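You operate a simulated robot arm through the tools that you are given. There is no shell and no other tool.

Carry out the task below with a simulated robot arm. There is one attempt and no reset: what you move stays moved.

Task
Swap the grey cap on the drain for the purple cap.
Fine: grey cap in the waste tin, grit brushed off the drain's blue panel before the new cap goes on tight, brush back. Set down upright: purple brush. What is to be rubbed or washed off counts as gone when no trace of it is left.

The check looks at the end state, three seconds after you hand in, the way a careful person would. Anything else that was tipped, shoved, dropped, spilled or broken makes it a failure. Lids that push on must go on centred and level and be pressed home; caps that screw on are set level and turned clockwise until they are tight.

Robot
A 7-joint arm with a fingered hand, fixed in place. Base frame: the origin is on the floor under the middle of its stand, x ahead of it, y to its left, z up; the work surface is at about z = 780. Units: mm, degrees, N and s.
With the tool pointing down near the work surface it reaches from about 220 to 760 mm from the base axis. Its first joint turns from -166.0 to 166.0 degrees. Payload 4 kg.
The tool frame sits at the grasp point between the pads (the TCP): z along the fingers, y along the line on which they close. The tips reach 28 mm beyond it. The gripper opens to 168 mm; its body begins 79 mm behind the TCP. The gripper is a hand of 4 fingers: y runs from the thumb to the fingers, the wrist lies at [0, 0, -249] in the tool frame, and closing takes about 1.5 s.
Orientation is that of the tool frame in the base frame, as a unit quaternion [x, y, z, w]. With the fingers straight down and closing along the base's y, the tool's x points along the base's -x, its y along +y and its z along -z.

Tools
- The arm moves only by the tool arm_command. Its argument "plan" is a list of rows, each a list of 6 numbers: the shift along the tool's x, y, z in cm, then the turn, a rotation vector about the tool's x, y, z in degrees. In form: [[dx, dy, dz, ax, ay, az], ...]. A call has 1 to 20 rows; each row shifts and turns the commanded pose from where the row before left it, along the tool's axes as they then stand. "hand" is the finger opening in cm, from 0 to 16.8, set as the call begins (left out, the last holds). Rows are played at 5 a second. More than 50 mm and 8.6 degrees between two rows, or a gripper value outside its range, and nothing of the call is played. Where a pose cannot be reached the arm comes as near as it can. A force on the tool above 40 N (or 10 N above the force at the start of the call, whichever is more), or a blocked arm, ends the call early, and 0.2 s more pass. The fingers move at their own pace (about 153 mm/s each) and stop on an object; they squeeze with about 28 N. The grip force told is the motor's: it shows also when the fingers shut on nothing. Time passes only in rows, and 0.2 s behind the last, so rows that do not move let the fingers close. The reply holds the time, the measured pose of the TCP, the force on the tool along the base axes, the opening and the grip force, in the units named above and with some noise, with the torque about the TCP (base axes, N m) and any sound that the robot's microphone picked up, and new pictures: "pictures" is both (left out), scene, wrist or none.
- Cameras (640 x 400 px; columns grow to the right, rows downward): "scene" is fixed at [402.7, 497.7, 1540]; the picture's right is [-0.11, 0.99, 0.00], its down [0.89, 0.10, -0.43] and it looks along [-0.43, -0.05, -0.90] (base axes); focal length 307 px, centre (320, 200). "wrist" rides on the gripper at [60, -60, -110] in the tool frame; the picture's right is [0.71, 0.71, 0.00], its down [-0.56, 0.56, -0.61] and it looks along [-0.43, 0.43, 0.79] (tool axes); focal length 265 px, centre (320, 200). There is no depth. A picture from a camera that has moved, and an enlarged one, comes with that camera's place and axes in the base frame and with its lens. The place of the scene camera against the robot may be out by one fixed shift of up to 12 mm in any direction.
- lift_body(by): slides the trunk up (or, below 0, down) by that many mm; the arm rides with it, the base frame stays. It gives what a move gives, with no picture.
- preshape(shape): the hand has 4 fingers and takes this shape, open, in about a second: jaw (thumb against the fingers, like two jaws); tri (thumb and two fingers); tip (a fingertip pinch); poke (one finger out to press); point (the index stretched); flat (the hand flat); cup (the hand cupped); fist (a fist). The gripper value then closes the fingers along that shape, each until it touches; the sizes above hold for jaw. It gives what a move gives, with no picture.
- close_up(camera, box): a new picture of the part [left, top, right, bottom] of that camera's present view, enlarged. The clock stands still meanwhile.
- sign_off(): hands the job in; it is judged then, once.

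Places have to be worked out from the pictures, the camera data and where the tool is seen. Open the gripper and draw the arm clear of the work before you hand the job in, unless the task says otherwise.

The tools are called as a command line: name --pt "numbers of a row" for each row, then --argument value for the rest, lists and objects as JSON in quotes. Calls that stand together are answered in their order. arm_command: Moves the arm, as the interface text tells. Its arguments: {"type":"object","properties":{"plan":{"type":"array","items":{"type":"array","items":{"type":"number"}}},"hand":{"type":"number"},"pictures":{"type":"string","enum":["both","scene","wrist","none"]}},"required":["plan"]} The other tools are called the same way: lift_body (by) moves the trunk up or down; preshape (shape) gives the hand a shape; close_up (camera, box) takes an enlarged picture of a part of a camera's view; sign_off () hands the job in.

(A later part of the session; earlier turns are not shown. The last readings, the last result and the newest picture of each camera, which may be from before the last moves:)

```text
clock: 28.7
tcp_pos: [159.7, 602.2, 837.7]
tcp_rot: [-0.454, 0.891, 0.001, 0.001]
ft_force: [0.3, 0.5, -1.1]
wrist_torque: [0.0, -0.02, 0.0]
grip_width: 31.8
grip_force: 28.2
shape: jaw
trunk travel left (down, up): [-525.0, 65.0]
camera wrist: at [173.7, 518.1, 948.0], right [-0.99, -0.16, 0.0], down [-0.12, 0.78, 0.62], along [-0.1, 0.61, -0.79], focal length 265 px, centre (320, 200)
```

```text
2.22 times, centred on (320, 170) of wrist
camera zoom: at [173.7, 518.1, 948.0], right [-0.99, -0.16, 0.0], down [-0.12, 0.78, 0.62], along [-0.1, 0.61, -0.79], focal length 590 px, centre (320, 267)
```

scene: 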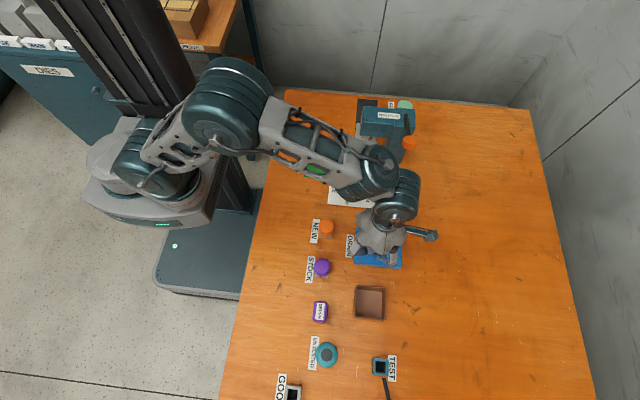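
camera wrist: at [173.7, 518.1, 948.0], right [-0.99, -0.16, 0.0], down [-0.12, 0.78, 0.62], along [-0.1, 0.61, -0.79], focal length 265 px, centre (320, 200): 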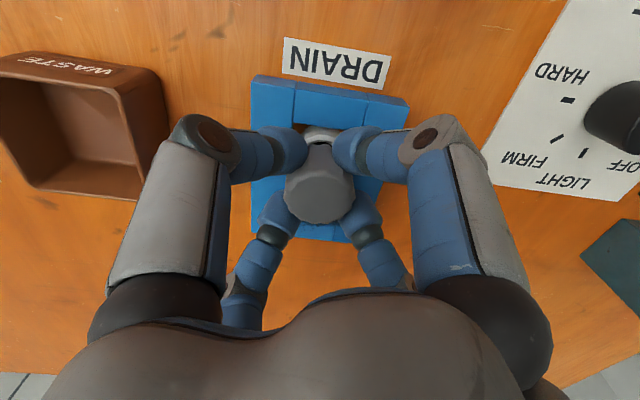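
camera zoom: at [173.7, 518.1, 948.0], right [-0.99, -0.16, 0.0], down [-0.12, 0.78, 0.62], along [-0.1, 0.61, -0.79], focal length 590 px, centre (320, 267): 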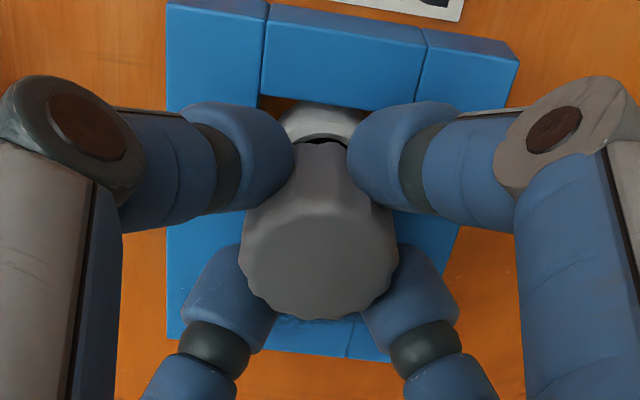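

The cap is free of the neck, with only its weight showing and no side force. I'll lift it 10 cm straight up and look around for the tin.

arm_command --pt "0 0 -1.0 0 0 0" --pt "0 0 -2.0 0 0 0" --pt "0 0 -2.5 0 0 0" --pt "0 0 -2.5 0 0 0" --pt "0 0 -2.0 0 0 0" --pt "0 0 0 0 0 0" --pt "0 0 0 0 0 0" --hand 0 --pictures "both"

close_up --camera "scene" --box '[330, 210, 430, 330]'

```text
clock: 30.3
tcp_pos: [161.8, 600.3, 937.2]
tcp_rot: [-0.454, 0.891, 0.0, 0.001]
ft_force: [0.3, 0.0, -1.1]
wrist_torque: [0.04, 0.02, 0.02]
grip_width: 31.7
grip_force: 28.3
shape: jaw
trunk travel left (down, up): [-525.0, 65.0]
camera wrist: at [173.9, 517.1, 1048.0], right [-0.99, -0.16, 0.0], down [-0.12, 0.78, 0.61], along [-0.1, 0.61, -0.79], focal length 265 px, centre (320, 200)
```

scene: 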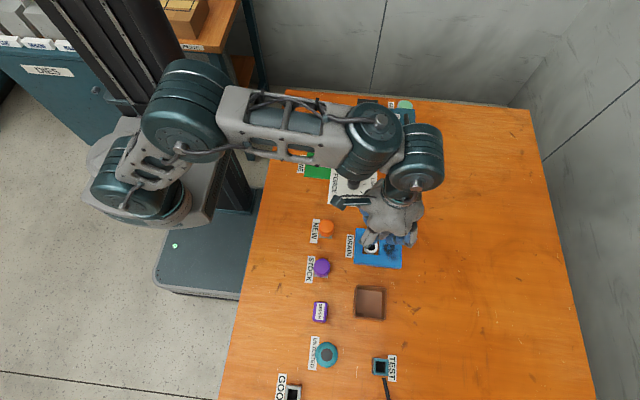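
wrist: 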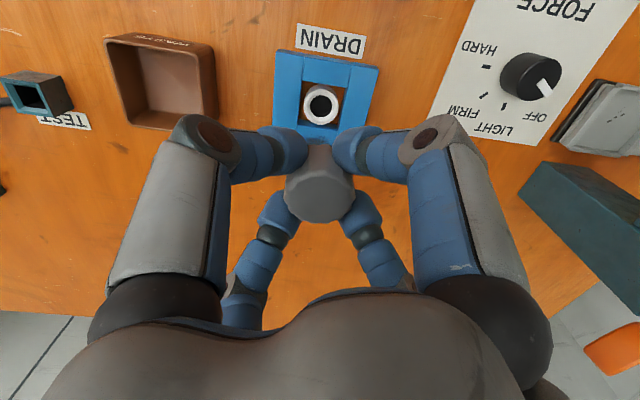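

```text
3.33 times, centred on (380, 270) of scene
camera zoom: at [402.7, 497.7, 1540.0], right [-0.11, 0.99, 0.0], down [0.89, 0.1, -0.43], along [-0.43, -0.05, -0.9], focal length 1025 px, centre (120, -33)
```

zoom: 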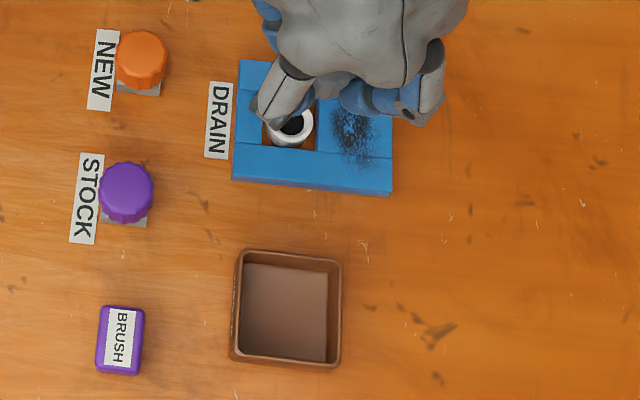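

The neck is exposed and clear. The tin's opening is centred near [298, 600]. I'll move the held cap over it at this height and look down to judge the rim.

arm_command --pt "-2.0 -2.75 0 0 0 0" --pt "-2.0 -2.75 0 0 0 0" --pt "-2.0 -2.75 0 0 0 0" --pt "-2.0 -2.75 0 0 0 0" --pt "0 0 0 0 0 5" --pt "0 0 0 0 0 4" --pt "0 0 0 0 0 0" --hand 0 --pictures "both"

close_up --camera "wrist" --box '[200, 20, 440, 220]'

close_up --camera "scene" --box '[320, 210, 440, 330]'

```text
clock: 31.9
tcp_pos: [295.7, 600.7, 938.2]
tcp_rot: [-0.383, 0.924, 0.0, 0.0]
ft_force: [-0.5, -0.9, -0.5]
wrist_torque: [0.0, -0.01, 0.02]
grip_width: 31.5
grip_force: 28.2
shape: jaw
trunk travel left (down, up): [-525.0, 65.0]
camera wrist: at [296.3, 515.8, 1048.3], right [-1.0, 0.0, 0.0], down [0.0, 0.79, 0.61], along [0.0, 0.61, -0.79], focal length 265 px, centre (320, 200)
```

scene: 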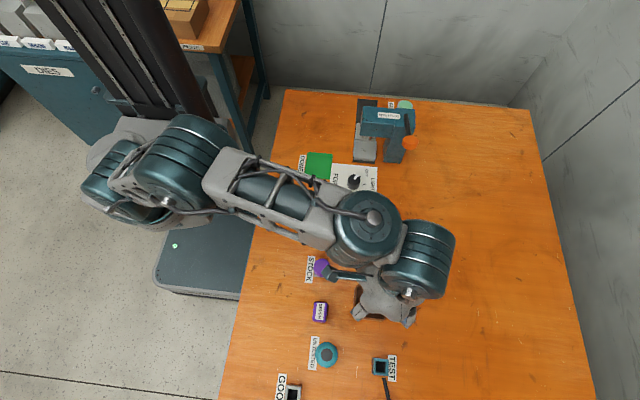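
wrist: 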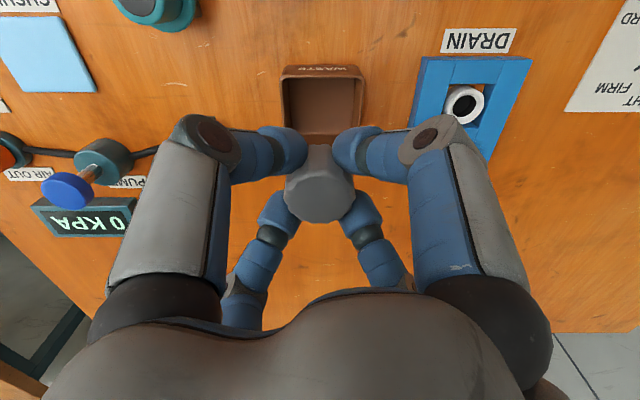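

```text
2.00 times, centred on (320, 120) of wrist
camera zoom: at [296.3, 515.8, 1048.3], right [-1.0, 0.0, 0.0], down [0.0, 0.79, 0.61], along [0.0, 0.61, -0.79], focal length 531 px, centre (320, 360)
```

zoom: 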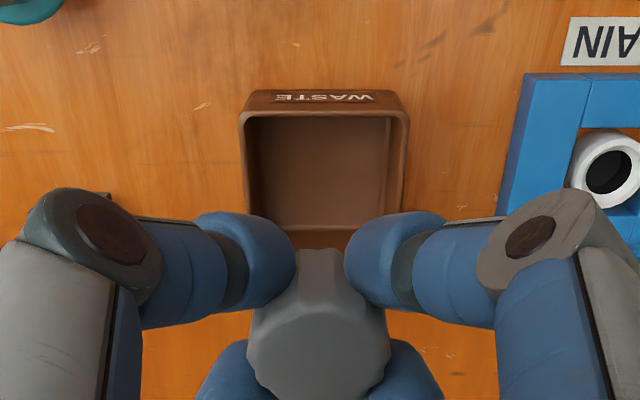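

```text
3.33 times, centred on (380, 270) of scene
camera zoom: at [402.7, 497.7, 1540.0], right [-0.11, 0.99, 0.0], down [0.89, 0.1, -0.43], along [-0.43, -0.05, -0.9], focal length 1025 px, centre (120, -33)
```

zoom: 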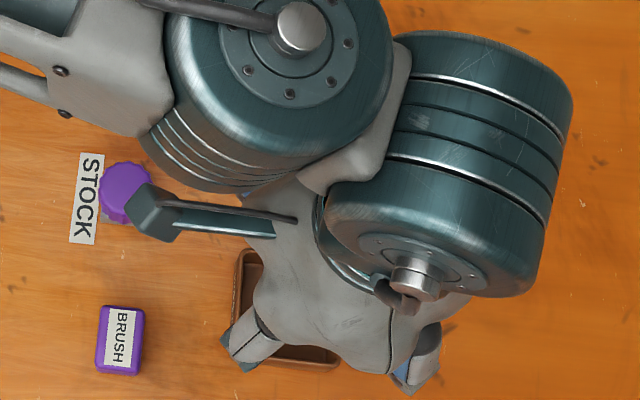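

The tin's rim is near z ≈ 808 and centred at about [296, 601], right under the hand. I'll lower the cap until it is just inside the rim (TCP z ≈ 847) and then open a little.

arm_command --pt "0 0 2.5 0 0 0" --pt "0 0 2.5 0 0 0" --pt "0 0 2.0 0 0 0" --pt "0 0 1.2 0 0 0" --pt "0 0 0.9 0 0 0" --pt "0 0 0 0 0 0" --pt "0 0 0 0 0 0" --hand 0 --pictures "both"

close_up --camera "wrist" --box '[200, 60, 440, 260]'

close_up --camera "scene" --box '[320, 230, 440, 350]'

```text
clock: 33.5
tcp_pos: [296.9, 601.4, 848.0]
tcp_rot: [-0.382, 0.924, 0.0, 0.0]
ft_force: [0.6, -0.2, -0.5]
wrist_torque: [-0.03, 0.01, -0.01]
grip_width: 31.6
grip_force: 27.5
shape: jaw
trunk travel left (down, up): [-525.0, 65.0]
camera wrist: at [296.3, 516.0, 957.8], right [-1.0, 0.0, 0.0], down [0.0, 0.79, 0.61], along [0.0, 0.61, -0.79], focal length 265 px, centre (320, 200)
```

scene: 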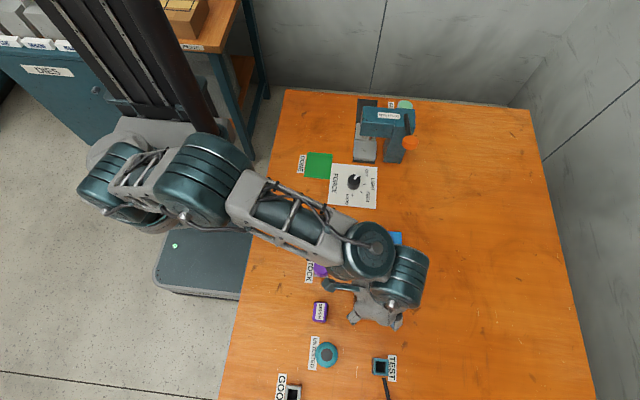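
wrist: 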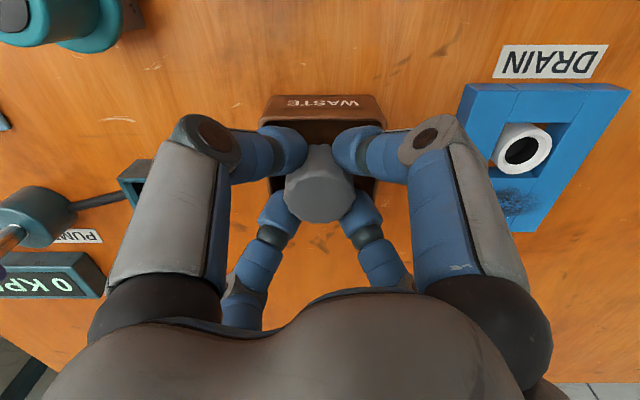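

```text
2.00 times, centred on (320, 160) of wrist
camera zoom: at [296.3, 516.0, 957.8], right [-1.0, 0.0, 0.0], down [0.0, 0.79, 0.61], along [0.0, 0.61, -0.79], focal length 531 px, centre (320, 280)
```

zoom: 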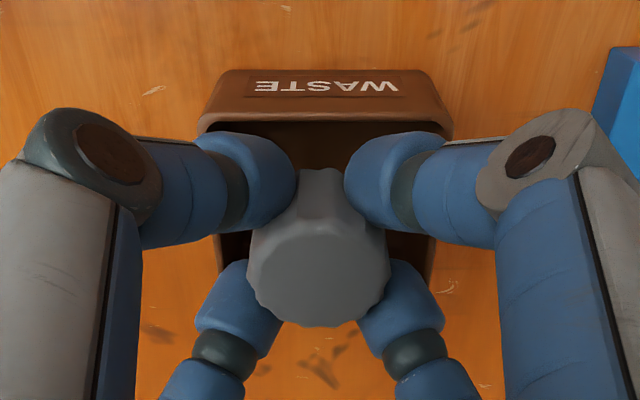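

```text
3.33 times, centred on (380, 290) of scene
camera zoom: at [402.7, 497.7, 1540.0], right [-0.11, 0.99, 0.0], down [0.89, 0.1, -0.43], along [-0.43, -0.05, -0.9], focal length 1025 px, centre (120, -100)
```

zoom: 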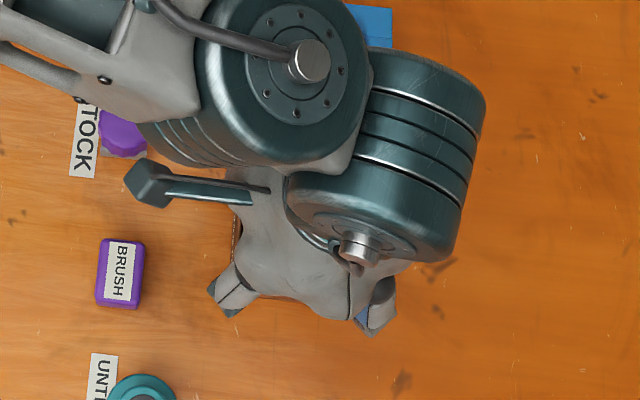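

The cap hangs inside the opening with the fingertips just above the rim at about 813. I'll open the fingers moderately to let it drop the short way into the tin.

arm_command --pt "0 0 0 0 0 0" --pt "0 0 0 0 0 0" --pt "0 0 0 0 0 0" --pt "0 0 0 0 0 0" --pt "0 0 -2.0 0 0 0" --pt "0 0 -3.0 0 0 0" --pt "0 0 -4.0 0 0 0" --pt "0 0 0 0 0 0" --hand 6.0 --pictures "both"

close_up --camera "wrist" --box '[200, 40, 440, 220]'

```text
clock: 35.3
tcp_pos: [298.6, 600.3, 938.9]
tcp_rot: [-0.382, 0.924, 0.001, 0.0]
ft_force: [0.3, 0.1, 0.5]
wrist_torque: [-0.01, 0.01, -0.01]
grip_width: 59.7
grip_force: 0.0
shape: jaw
trunk travel left (down, up): [-525.0, 65.0]
camera wrist: at [297.7, 515.9, 1048.0], right [-1.0, 0.0, 0.0], down [0.0, 0.79, 0.61], along [0.0, 0.61, -0.79], focal length 265 px, centre (320, 200)
```

scene: 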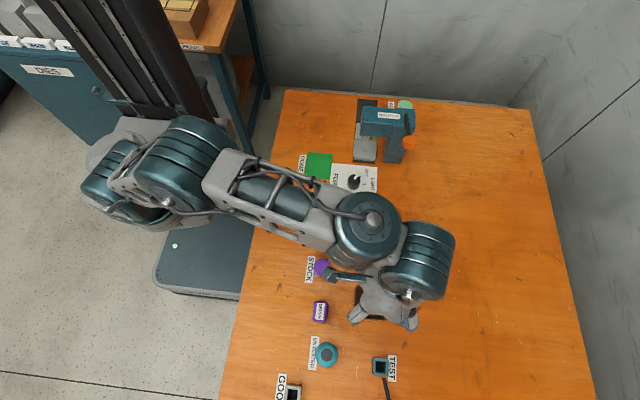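
wrist: 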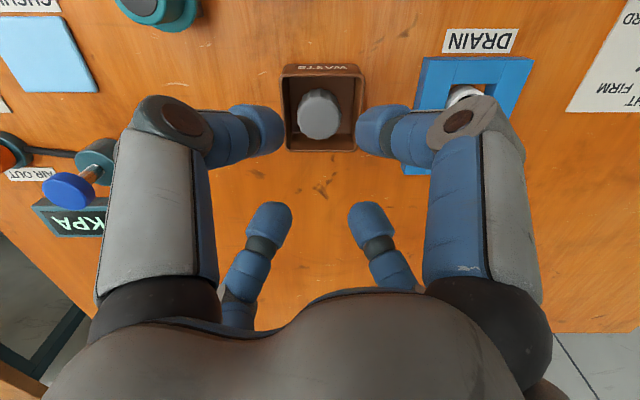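

```text
2.22 times, centred on (320, 130) of wrist
camera zoom: at [297.7, 515.9, 1048.0], right [-1.0, 0.0, 0.0], down [0.0, 0.79, 0.61], along [0.0, 0.61, -0.79], focal length 590 px, centre (320, 356)
```

zoom: 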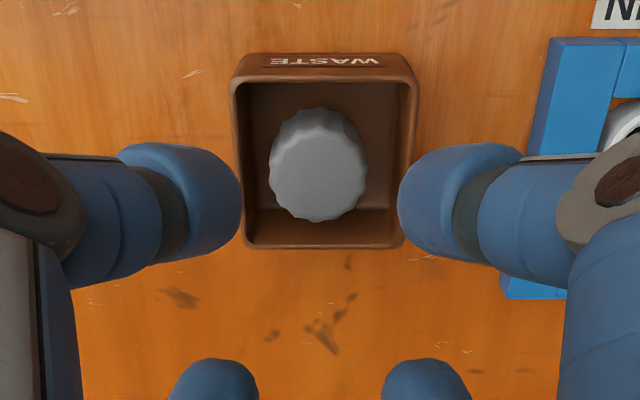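

The grey cap lies inside the tin. Next comes the brush, near [330, 491], so I'll move above it staying high and turn the hand square to it to see how it stands.

arm_command --pt "1.4 -2.53 0 0 0 0" --pt "1.4 -2.53 0 0 0 0" --pt "1.4 -2.53 0 0 0 0" --pt "1.4 -2.53 0 0 0 0" --pt "0 0 0 0 0 8" --pt "0 0 0 0 0 8" --pt "0 0 0 0 0 8" --pt "0 0 0 0 0 8" --pt "0 0 0 0 0 8" --pt "0 0 0 0 0 5" --pt "0 0 0 0 0 0" --hand 10.0 --pictures "both"

close_up --camera "wrist" --box '[220, 40, 420, 190]'

close_up --camera "scene" --box '[280, 210, 420, 330]'

```text
clock: 37.7
tcp_pos: [329.9, 489.9, 936.4]
tcp_rot: [0.002, 1.0, 0.0, 0.0]
ft_force: [-0.3, 0.7, -0.1]
wrist_torque: [-0.02, 0.02, 0.0]
grip_width: 99.2
grip_force: 0.0
shape: jaw
trunk travel left (down, up): [-525.0, 65.0]
camera wrist: at [267.9, 430.3, 1046.9], right [-0.71, 0.71, 0.0], down [0.56, 0.56, 0.61], along [0.44, 0.43, -0.79], focal length 265 px, centre (320, 200)
```

scene: 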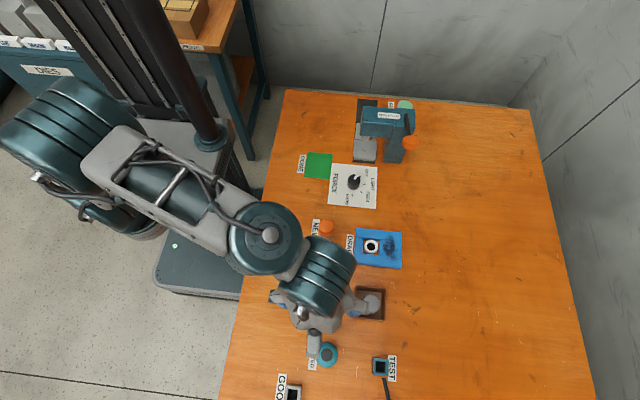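
wrist: 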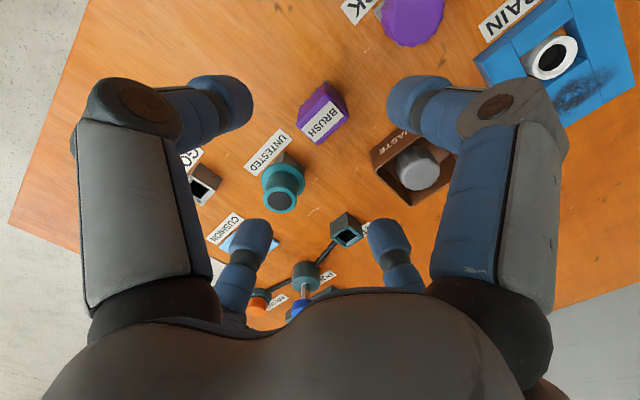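

```text
2.67 times, centred on (320, 115) of wrist
camera zoom: at [267.9, 430.3, 1046.9], right [-0.71, 0.71, 0.0], down [0.56, 0.56, 0.61], along [0.44, 0.43, -0.79], focal length 708 px, centre (320, 427)
```

zoom: 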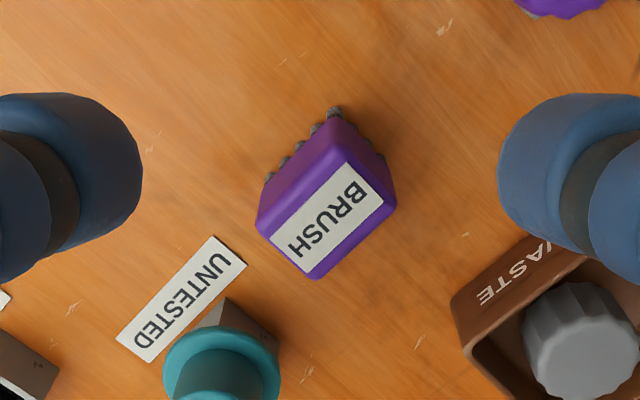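

```text
3.33 times, centred on (350, 270) of scene
camera zoom: at [402.7, 497.7, 1540.0], right [-0.11, 0.99, 0.0], down [0.89, 0.1, -0.43], along [-0.43, -0.05, -0.9], focal length 1025 px, centre (220, -33)
```

zoom: 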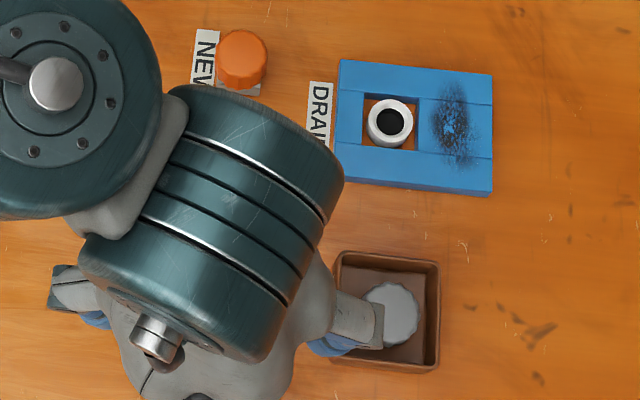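

The brush stands on its bristles, long side along x. Its top is near [328.5, 493.5, 820] and measures about 40 × 31 mm. I'll lower partway with the fingers at 7.5 cm, keeping clear of the teal UNTESTED part, and check the alignment.

arm_command --pt "0 0.2 2.2 0 0 0" --pt "0 0.2 2.2 0 0 0" --pt "0 0 2.2 0 0 0" --pt "0 0 0 0 0 0" --pt "0 0 0 0 0 0" --hand 7.5 --pictures "both"

close_up --camera "wrist" --box '[220, 60, 420, 220]'

```text
clock: 38.9
tcp_pos: [329.3, 492.0, 873.1]
tcp_rot: [0.0, 1.0, 0.001, 0.0]
ft_force: [-0.5, 0.3, 0.0]
wrist_torque: [0.01, -0.01, 0.0]
grip_width: 75.2
grip_force: 0.1
shape: jaw
trunk travel left (down, up): [-525.0, 65.0]
camera wrist: at [267.7, 432.8, 981.8], right [-0.71, 0.71, 0.0], down [0.56, 0.56, 0.61], along [0.44, 0.43, -0.79], focal length 265 px, centre (320, 200)
```

scene: 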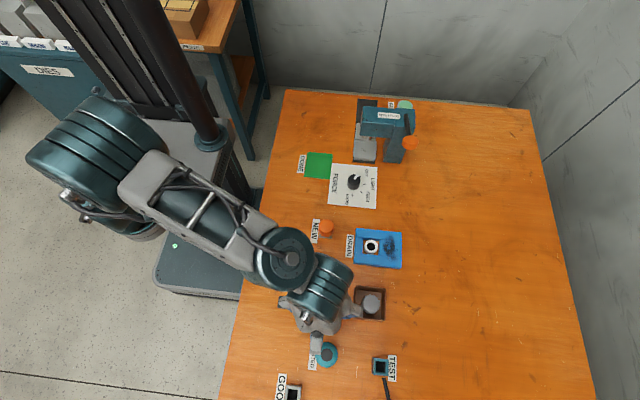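
wrist: 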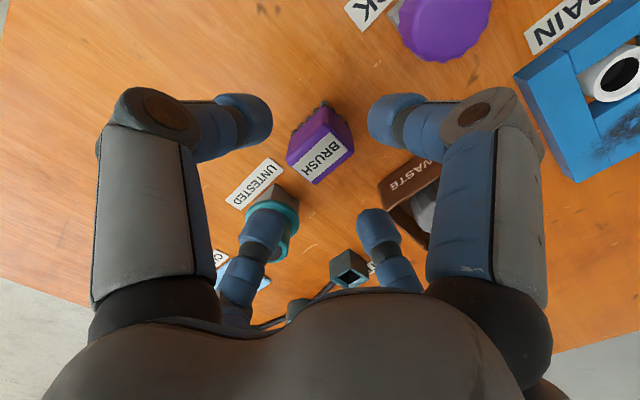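

```text
2.50 times, centred on (320, 140) of wrist
camera zoom: at [267.7, 432.8, 981.8], right [-0.71, 0.71, 0.0], down [0.56, 0.56, 0.61], along [0.44, 0.43, -0.79], focal length 664 px, centre (320, 350)
```

zoom: 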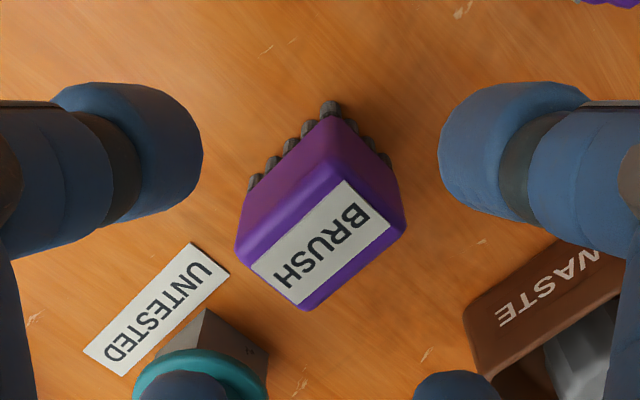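

Triangulation gives the brush top at [327.6, 492.2, 825], with the body spanning z ≈ 798–825 on its bristles, and the hand is centred over it. I'll lower to TCP z ≈ 834 and close gently in stages.

arm_command --pt "0 0 1.5 0 0 0" --pt "0 0 1.5 0 0 0" --pt "0 0 0.8 0 0 0" --pt "0 0 0 0 0 0" --hand 7.5 --pictures "none"

close_up --camera "wrist" --box '[200, 60, 440, 260]'

```text
clock: 39.9
tcp_pos: [328.9, 492.4, 833.5]
tcp_rot: [0.002, 1.0, 0.001, 0.0]
ft_force: [0.6, -0.3, 0.4]
wrist_torque: [0.02, 0.02, 0.0]
grip_width: 75.4
grip_force: 0.0
shape: jaw
trunk travel left (down, up): [-525.0, 65.0]
```

```text
2.00 times, centred on (320, 160) of wrist
camera zoom: at [267.7, 432.9, 943.6], right [-0.71, 0.71, 0.0], down [0.56, 0.56, 0.61], along [0.44, 0.43, -0.79], focal length 531 px, centre (320, 280)
```

zoom: 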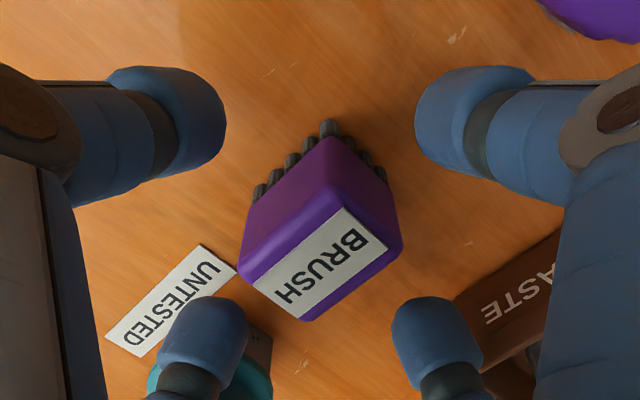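

The fingers are spaced evenly around the brush body with no contact. Closing now.

arm_command --pt "0 0 0 0 0 0" --pt "0 0 0 0 0 0" --pt "0 0 0 0 0 0" --pt "0 0 0 0 0 0" --pt "0 0 0 0 0 0" --pt "0 0 0 0 0 0" --hand 0 --pictures "none"

close_up --camera "wrist" --box '[200, 60, 440, 260]'

```text
clock: 41.3
tcp_pos: [328.6, 492.8, 834.7]
tcp_rot: [0.002, 1.0, 0.0, 0.0]
ft_force: [0.6, -0.3, 0.0]
wrist_torque: [0.0, -0.01, 0.01]
grip_width: 28.2
grip_force: 28.4
shape: jaw
trunk travel left (down, up): [-525.0, 65.0]
```

```text
2.00 times, centred on (320, 160) of wrist
camera zoom: at [267.7, 432.9, 943.7], right [-0.71, 0.71, 0.0], down [0.56, 0.56, 0.61], along [0.44, 0.43, -0.79], focal length 531 px, centre (320, 280)
```

zoom: 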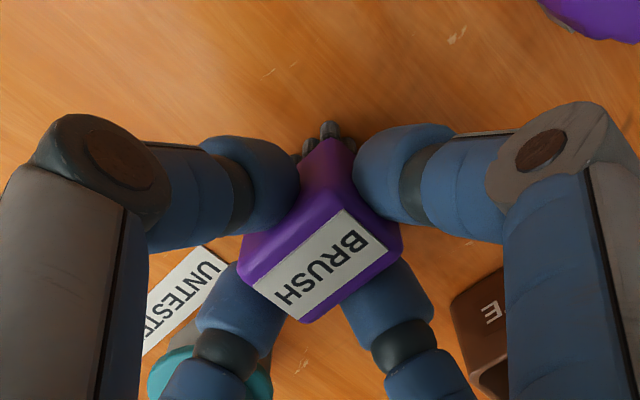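

The brush is held squarely (28.2 mm, 28 N). I'll lift it straight up, then carry it high to above the near corner of the grit patch.

arm_command --pt "0 0 -1.5 0 0 0" --pt "0 0 -3.0 0 0 0" --pt "0 0 -4.0 0 0 0" --pt "3.13 2.47 0 0 0 0" --pt "3.13 2.47 0 0 0 0" --pt "3.13 2.47 0 0 0 0" --pt "3.13 2.47 0 0 0 0" --pt "3.13 2.47 0 0 0 0" --pt "3.13 2.47 0 0 0 0" --pt "0 0 0 0 0 0" --pt "0 0 0 0 0 0" --hand 0 --pictures "both"

close_up --camera "wrist" --box '[200, 20, 440, 220]'

close_up --camera "scene" --box '[290, 210, 430, 330]'

```text
clock: 43.7
tcp_pos: [141.8, 641.0, 917.6]
tcp_rot: [0.001, 1.0, 0.0, 0.0]
ft_force: [-0.5, 0.1, -0.6]
wrist_torque: [0.01, 0.01, -0.04]
grip_width: 28.3
grip_force: 28.2
shape: jaw
trunk travel left (down, up): [-525.0, 65.0]
camera wrist: at [80.1, 581.5, 1027.8], right [-0.71, 0.71, 0.0], down [0.56, 0.56, 0.61], along [0.44, 0.43, -0.79], focal length 265 px, centre (320, 200)
```

scene: 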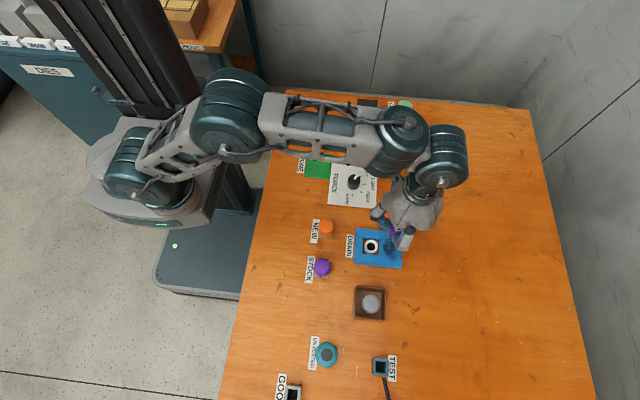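
wrist: 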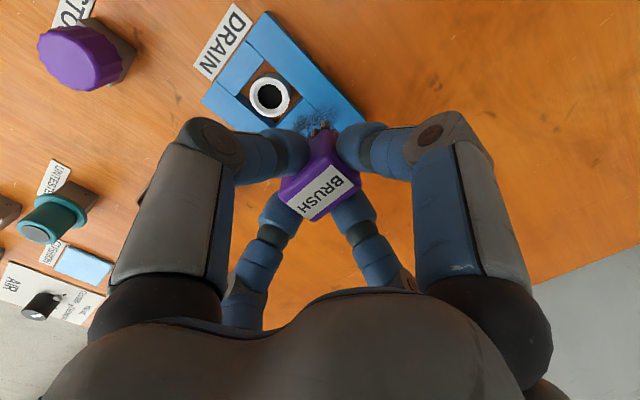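

```text
2.00 times, centred on (320, 120) of wrist
camera zoom: at [80.1, 581.5, 1027.8], right [-0.71, 0.71, 0.0], down [0.56, 0.56, 0.61], along [0.44, 0.43, -0.79], focal length 531 px, centre (320, 360)
```

zoom: 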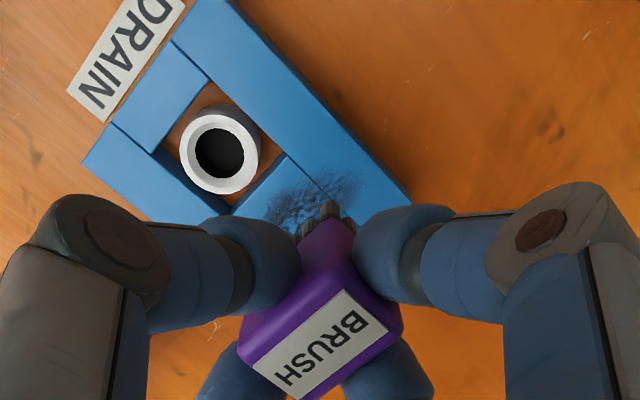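

```text
3.33 times, centred on (360, 270) of scene
camera zoom: at [402.7, 497.7, 1540.0], right [-0.11, 0.99, 0.0], down [0.89, 0.1, -0.43], along [-0.43, -0.05, -0.9], focal length 1025 px, centre (187, -33)
```

zoom: 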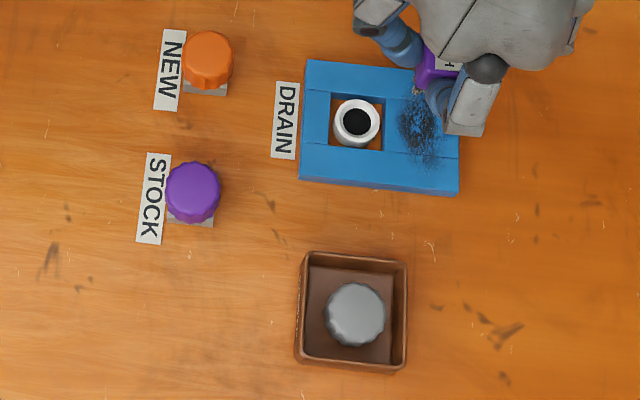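

The neck's top is about level with the panel, so the thumb will pass above it. The panel spans x 113–206 and y 561–670, with the grit at about x 122–195 and y 628–668. I'll lower the brush near the patch's inner edge in small steps and feel for contact.

arm_command --pt "0 -0.3 2.0 0 0 0" --pt "0 0 2.0 0 0 0" --pt "0 0 1.5 0 0 0" --pt "0 0 0.5 0 0 0" --pt "0 0 0.2 0 0 0" --pt "0 0 0.2 0 0 0" --pt "0 0 0.2 0 0 0" --pt "0 0 0.1 0 0 0" --pt "0 0 0 0 0 0" --hand 0 --pictures "wrist"

close_up --camera "wrist" --box '[200, 20, 440, 220]'

```text
clock: 45.7
tcp_pos: [140.7, 638.7, 849.8]
tcp_rot: [0.0, 1.0, 0.0, 0.0]
ft_force: [0.0, -0.3, -0.3]
wrist_torque: [-0.03, 0.0, 0.01]
grip_width: 28.1
grip_force: 27.7
shape: jaw
trunk travel left (down, up): [-525.0, 65.0]
camera wrist: at [79.9, 579.4, 960.5], right [-0.71, 0.71, 0.0], down [0.56, 0.56, 0.61], along [0.44, 0.43, -0.79], focal length 265 px, centre (320, 200)
```

wrist: 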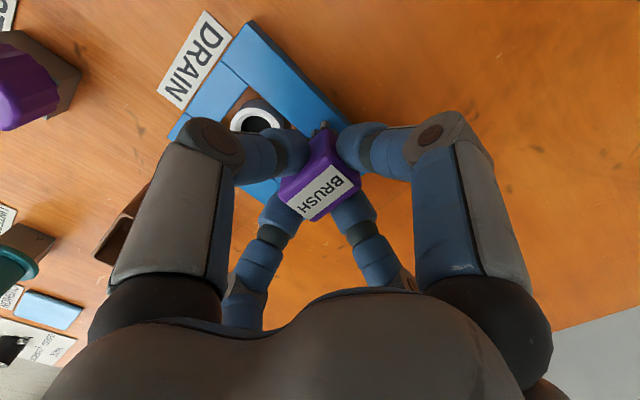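

```text
2.00 times, centred on (320, 120) of wrist
camera zoom: at [79.9, 579.4, 960.5], right [-0.71, 0.71, 0.0], down [0.56, 0.56, 0.61], along [0.44, 0.43, -0.79], focal length 531 px, centre (320, 360)
```

zoom: 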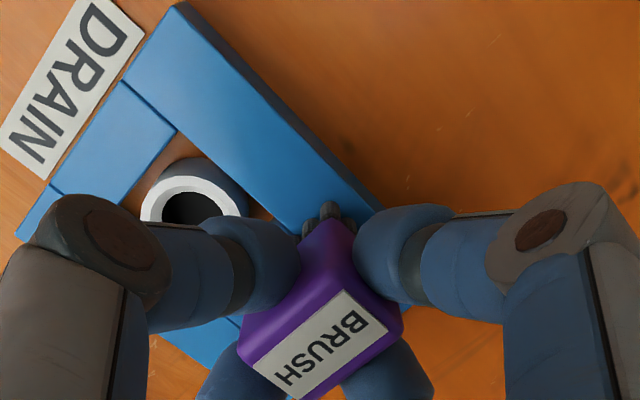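

There is no contact yet at TCP z ≈ 850. I'll continue down in 1 mm steps.

arm_command --pt "0 0 0.1 0 0 0" --pt "0 0 0.1 0 0 0" --pt "0 0 0.1 0 0 0" --pt "0 0 0 0 0 0" --hand 0 --pictures "none"

arm_command --pt "0 0 0.1 0 0 0" --pt "0 0 0 0 0 0" --hand 0 --pictures "none"

arm_command --pt "0 0 0.1 0 0 0" --pt "0 0 0 0 0 0" --hand 0 --pictures "none"

```text
clock: 46.7
tcp_pos: [140.9, 638.0, 849.1]
tcp_rot: [0.0, 1.0, 0.003, 0.0]
ft_force: [0.4, 4.3, 17.2]
wrist_torque: [0.05, 0.0, -0.01]
grip_width: 28.5
grip_force: 28.2
shape: jaw
trunk travel left (down, up): [-525.0, 65.0]
```

```text
clock: 47.3
tcp_pos: [141.2, 637.7, 849.7]
tcp_rot: [0.001, 1.0, 0.003, 0.001]
ft_force: [1.5, 6.7, 27.8]
wrist_torque: [0.13, 0.01, -0.04]
grip_width: 29.0
grip_force: 27.8
shape: jaw
trunk travel left (down, up): [-525.0, 65.0]
```

```text
clock: 47.9
tcp_pos: [141.1, 637.5, 850.3]
tcp_rot: [0.001, 1.0, 0.003, 0.0]
ft_force: [1.1, 6.1, 35.6]
wrist_torque: [0.05, -0.04, -0.03]
grip_width: 28.9
grip_force: 28.0
shape: jaw
trunk travel left (down, up): [-525.0, 65.0]
```

Contact came at TCP z ≈ 849, and the force has built to 35 N, which is more than needed. I'll back off 3.5 mm to press lightly and check how the brush sits.

arm_command --pt "0 0 -0.2 0 0 0" --pt "0 0 -0.15 0 0 0" --pt "0 0 0 0 0 0" --hand 0 --pictures "none"

close_up --camera "wrist" --box '[200, 20, 440, 220]'

close_up --camera "scene" --box '[320, 190, 440, 290]'

```text
clock: 48.7
tcp_pos: [140.6, 638.1, 848.7]
tcp_rot: [-0.001, 1.0, -0.001, 0.0]
ft_force: [1.3, 4.4, 19.4]
wrist_torque: [0.12, -0.03, -0.03]
grip_width: 29.0
grip_force: 27.5
shape: jaw
trunk travel left (down, up): [-525.0, 65.0]
```

```text
2.00 times, centred on (320, 120) of wrist
camera zoom: at [79.7, 578.1, 959.2], right [-0.71, 0.71, 0.0], down [0.56, 0.56, 0.62], along [0.44, 0.43, -0.79], focal length 531 px, centre (320, 360)
```

zoom: 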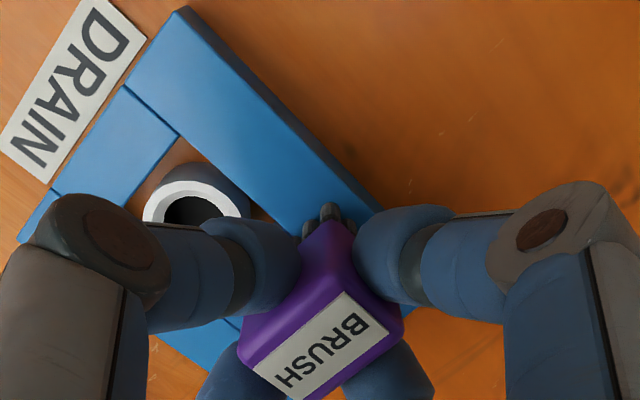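

```text
4.00 times, centred on (380, 240) of scene
camera zoom: at [402.7, 497.7, 1540.0], right [-0.11, 0.99, 0.0], down [0.89, 0.1, -0.43], along [-0.43, -0.05, -0.9], focal length 1230 px, centre (80, 40)
```

zoom: 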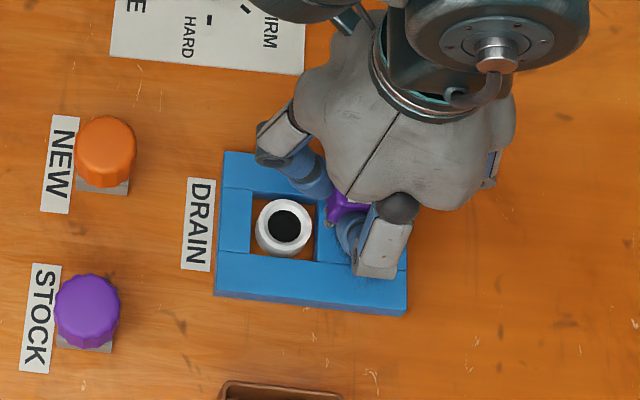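

The brush stays square in the fingers at 19 N. I'll ease up by 1 mm and make the first stroke, outward in +y past the panel's edge.

arm_command --pt "0 0 -0.1 0 0 0" --pt "0 0.5 0 0 0 0" --pt "0 0.5 0 0 0 0" --pt "0 0.5 0 0 0 0" --pt "0 0.5 0 0 0 0" --pt "0 0.5 0 0 0 0" --pt "0 0.5 0 0 0 0" --pt "0 0.5 0 0 0 0" --pt "0 0.5 0 0 0 0" --pt "0 0.5 0 0 0 0" --pt "0 0.5 0 0 0 0" --pt "0 0.5 0 0 0 0" --pt "0 0 0 0 0 0" --hand 0 --pictures "wrist"

close_up --camera "scene" --box '[320, 190, 440, 290]'

close_up --camera "wrist" --box '[200, 20, 440, 220]'

```text
clock: 51.5
tcp_pos: [141.4, 694.9, 849.3]
tcp_rot: [0.001, 1.0, 0.0, 0.0]
ft_force: [-0.2, 0.7, -1.0]
wrist_torque: [0.02, 0.02, 0.02]
grip_width: 28.6
grip_force: 27.9
shape: jaw
trunk travel left (down, up): [-525.0, 65.0]
camera wrist: at [80.7, 635.2, 959.6], right [-0.71, 0.71, 0.0], down [0.56, 0.56, 0.61], along [0.44, 0.43, -0.79], focal length 265 px, centre (320, 200)
```

wrist: 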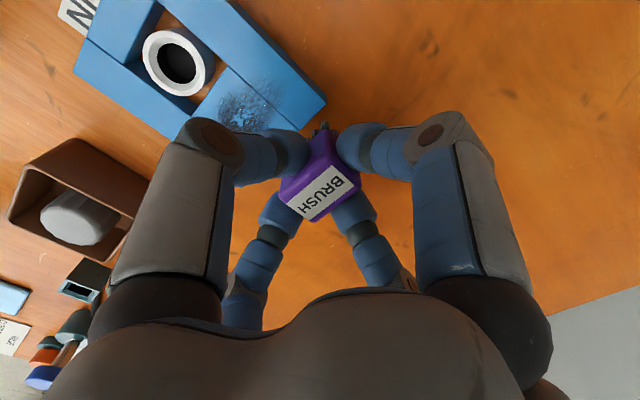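

```text
4.00 times, centred on (380, 240) of scene
camera zoom: at [402.7, 497.7, 1540.0], right [-0.11, 0.99, 0.0], down [0.89, 0.1, -0.43], along [-0.43, -0.05, -0.9], focal length 1230 px, centre (80, 40)
```

zoom: 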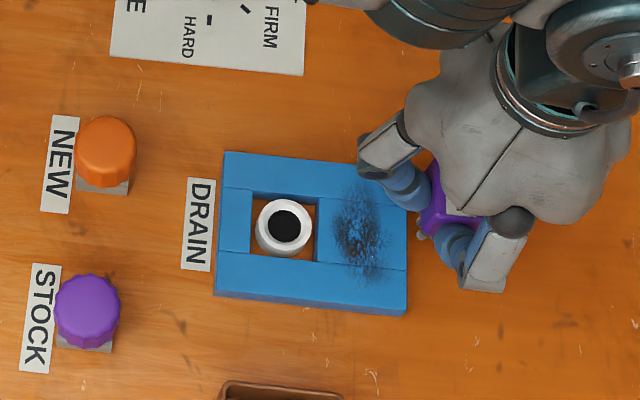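

```text
2.00 times, centred on (320, 120) of wrist
camera zoom: at [80.7, 635.2, 959.6], right [-0.71, 0.71, 0.0], down [0.56, 0.56, 0.61], along [0.44, 0.43, -0.79], focal length 531 px, centre (320, 360)
```

zoom: 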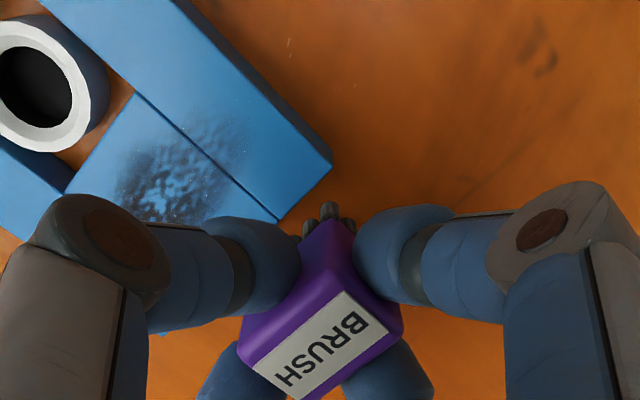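

The first lane removed grit at the panel's far end only. I'll lift, go back to the patch's inner edge 20 mm further along x, set down again and read the force.

arm_command --pt "0 0 -1.5 0 0 0" --pt "-1.0 -2.9 0 0 0 0" --pt "-1.0 -2.9 0 0 0 0" --pt "0 0 0.8 0 0 0" --pt "0 0 0.6 0 0 0" --pt "0 0 0.1 0 0 0" --pt "0 0 0.1 0 0 0" --pt "0 0 0 0 0 0" --hand 0 --pictures "none"

```text
clock: 53.3
tcp_pos: [161.3, 636.8, 849.3]
tcp_rot: [0.001, 1.0, 0.001, 0.0]
ft_force: [0.7, 0.0, 3.4]
wrist_torque: [0.04, 0.01, 0.01]
grip_width: 28.9
grip_force: 28.0
shape: jaw
trunk travel left (down, up): [-525.0, 65.0]
```

The force here is only 3.4 N, so the first stroke was very light. I'll press 1 mm more (about 10 N) and stroke outward.

arm_command --pt "0 0 0.1 0 0 0" --pt "0 0.5 0 0 0 0" --pt "0 0.5 0 0 0 0" --pt "0 0.5 0 0 0 0" --pt "0 0.5 0 0 0 0" --pt "0 0.5 0 0 0 0" --pt "0 0.5 0 0 0 0" --pt "0 0.5 0 0 0 0" --pt "0 0.5 0 0 0 0" --pt "0 0.5 0 0 0 0" --pt "0 0.5 0 0 0 0" --pt "0 0.5 0 0 0 0" --pt "0 0 0 0 0 0" --hand 0 --pictures "wrist"

close_up --camera "scene" --box '[320, 190, 440, 290]'

close_up --camera "wrist" --box '[200, 20, 440, 220]'

```text
clock: 56.1
tcp_pos: [161.4, 690.6, 847.6]
tcp_rot: [0.0, 1.0, 0.0, 0.0]
ft_force: [-0.1, -3.4, 11.8]
wrist_torque: [-0.35, 0.0, 0.02]
grip_width: 29.1
grip_force: 27.5
shape: jaw
trunk travel left (down, up): [-525.0, 65.0]
camera wrist: at [100.2, 630.3, 958.6], right [-0.71, 0.71, 0.0], down [0.56, 0.56, 0.62], along [0.44, 0.43, -0.79], focal length 265 px, centre (320, 200)
```

wrist: 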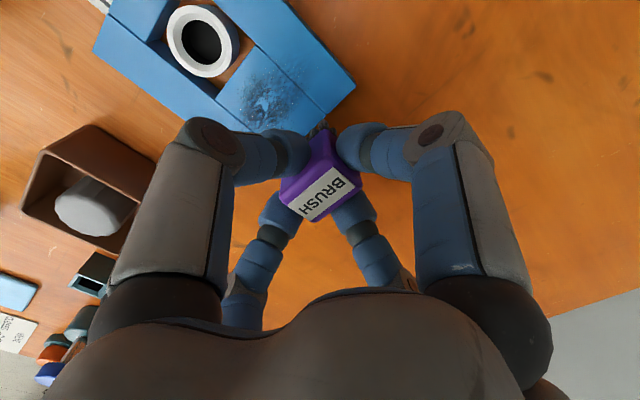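

```text
4.00 times, centred on (380, 240) of scene
camera zoom: at [402.7, 497.7, 1540.0], right [-0.11, 0.99, 0.0], down [0.89, 0.1, -0.43], along [-0.43, -0.05, -0.9], focal length 1230 px, centre (80, 40)
```

zoom: 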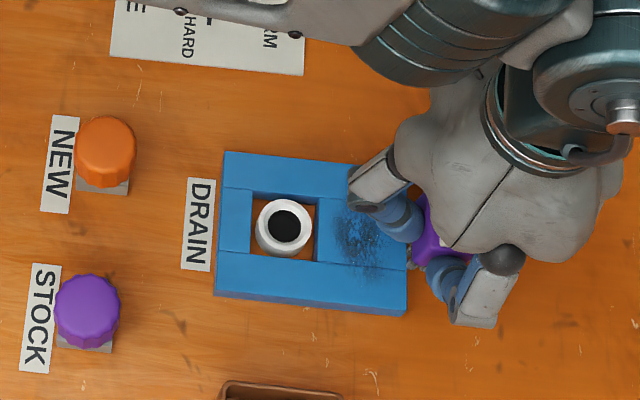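

```text
2.00 times, centred on (320, 120) of wrist
camera zoom: at [100.2, 630.3, 958.6], right [-0.71, 0.71, 0.0], down [0.56, 0.56, 0.62], along [0.44, 0.43, -0.79], focal length 531 px, centre (320, 360)
```

zoom: 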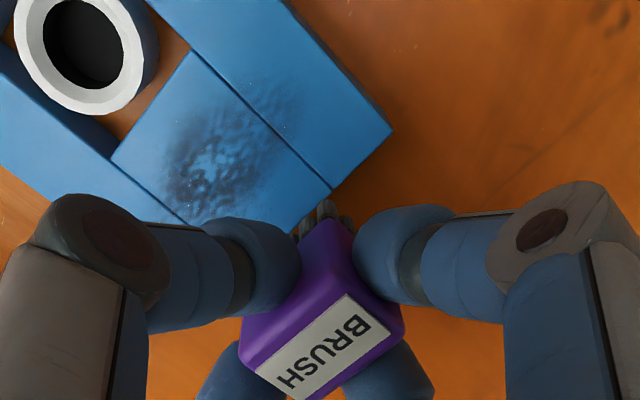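

The grit is fading under the brush, so it needs repeated passes. I'll set down again at x ≈ 178 on the inner edge and do an outward stroke and back, staying clear of the drain's mouth.

arm_command --pt "0 0 -1.5 0 0 0" --pt "-0.8 -2.8 0 0 0 0" --pt "-0.8 -2.6 0 0 0 0" --pt "0 0 0.8 0 0 0" --pt "0 0 0.7 0 0 0" --pt "0 0.7 0 0 0 0" --pt "0 0.7 0 0 0 0" --pt "0 0.7 0 0 0 0" --pt "0 0.7 0 0 0 0" --pt "0 0.7 0 0 0 0" --pt "0 0.7 0 0 0 0" --pt "0 -0.7 0 0 0 0" --pt "0 -0.7 0 0 0 0" --pt "0 -0.7 0 0 0 0" --pt "0 -0.7 0 0 0 0" --pt "0 -0.7 0 0 0 0" --pt "0 -0.7 0 0 0 0" --pt "0 0 0 0 0 0" --hand 0 --pictures "wrist"

close_up --camera "scene" --box '[320, 190, 440, 290]'

close_up --camera "wrist" --box '[200, 20, 440, 220]'

```text
clock: 59.9
tcp_pos: [176.7, 637.9, 848.4]
tcp_rot: [0.0, 1.0, 0.001, 0.001]
ft_force: [0.6, 5.3, 19.2]
wrist_torque: [0.19, -0.02, -0.05]
grip_width: 28.9
grip_force: 27.8
shape: jaw
trunk travel left (down, up): [-525.0, 65.0]
camera wrist: at [115.6, 576.8, 958.9], right [-0.71, 0.71, 0.0], down [0.56, 0.56, 0.62], along [0.44, 0.44, -0.79], focal length 265 px, centre (320, 200)
```

wrist: 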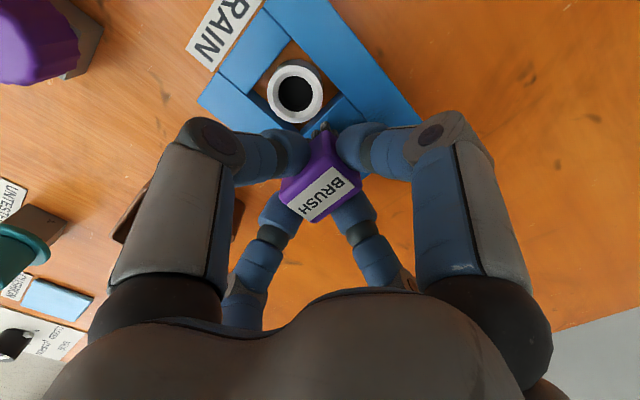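

```text
4.00 times, centred on (380, 240) of scene
camera zoom: at [402.7, 497.7, 1540.0], right [-0.11, 0.99, 0.0], down [0.89, 0.1, -0.43], along [-0.43, -0.05, -0.9], focal length 1230 px, centre (80, 40)
```

zoom: 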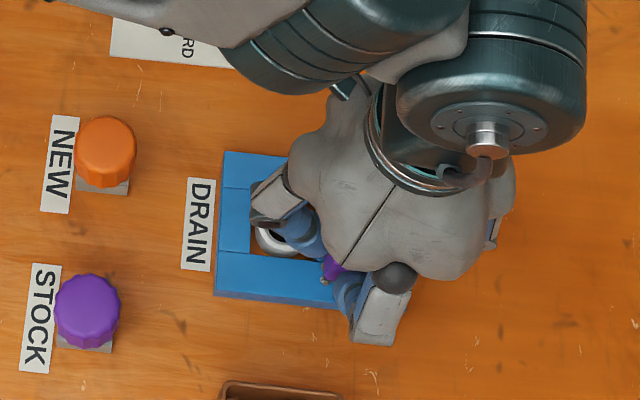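

```text
2.00 times, centred on (320, 120) of wrist
camera zoom: at [115.6, 576.8, 958.9], right [-0.71, 0.71, 0.0], down [0.56, 0.56, 0.62], along [0.44, 0.44, -0.79], focal length 531 px, centre (320, 360)
```

zoom: 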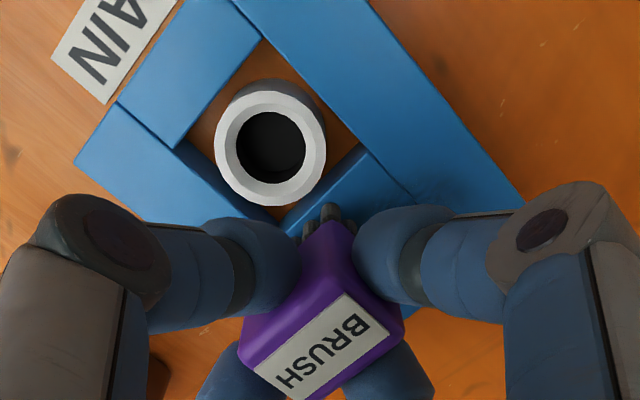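

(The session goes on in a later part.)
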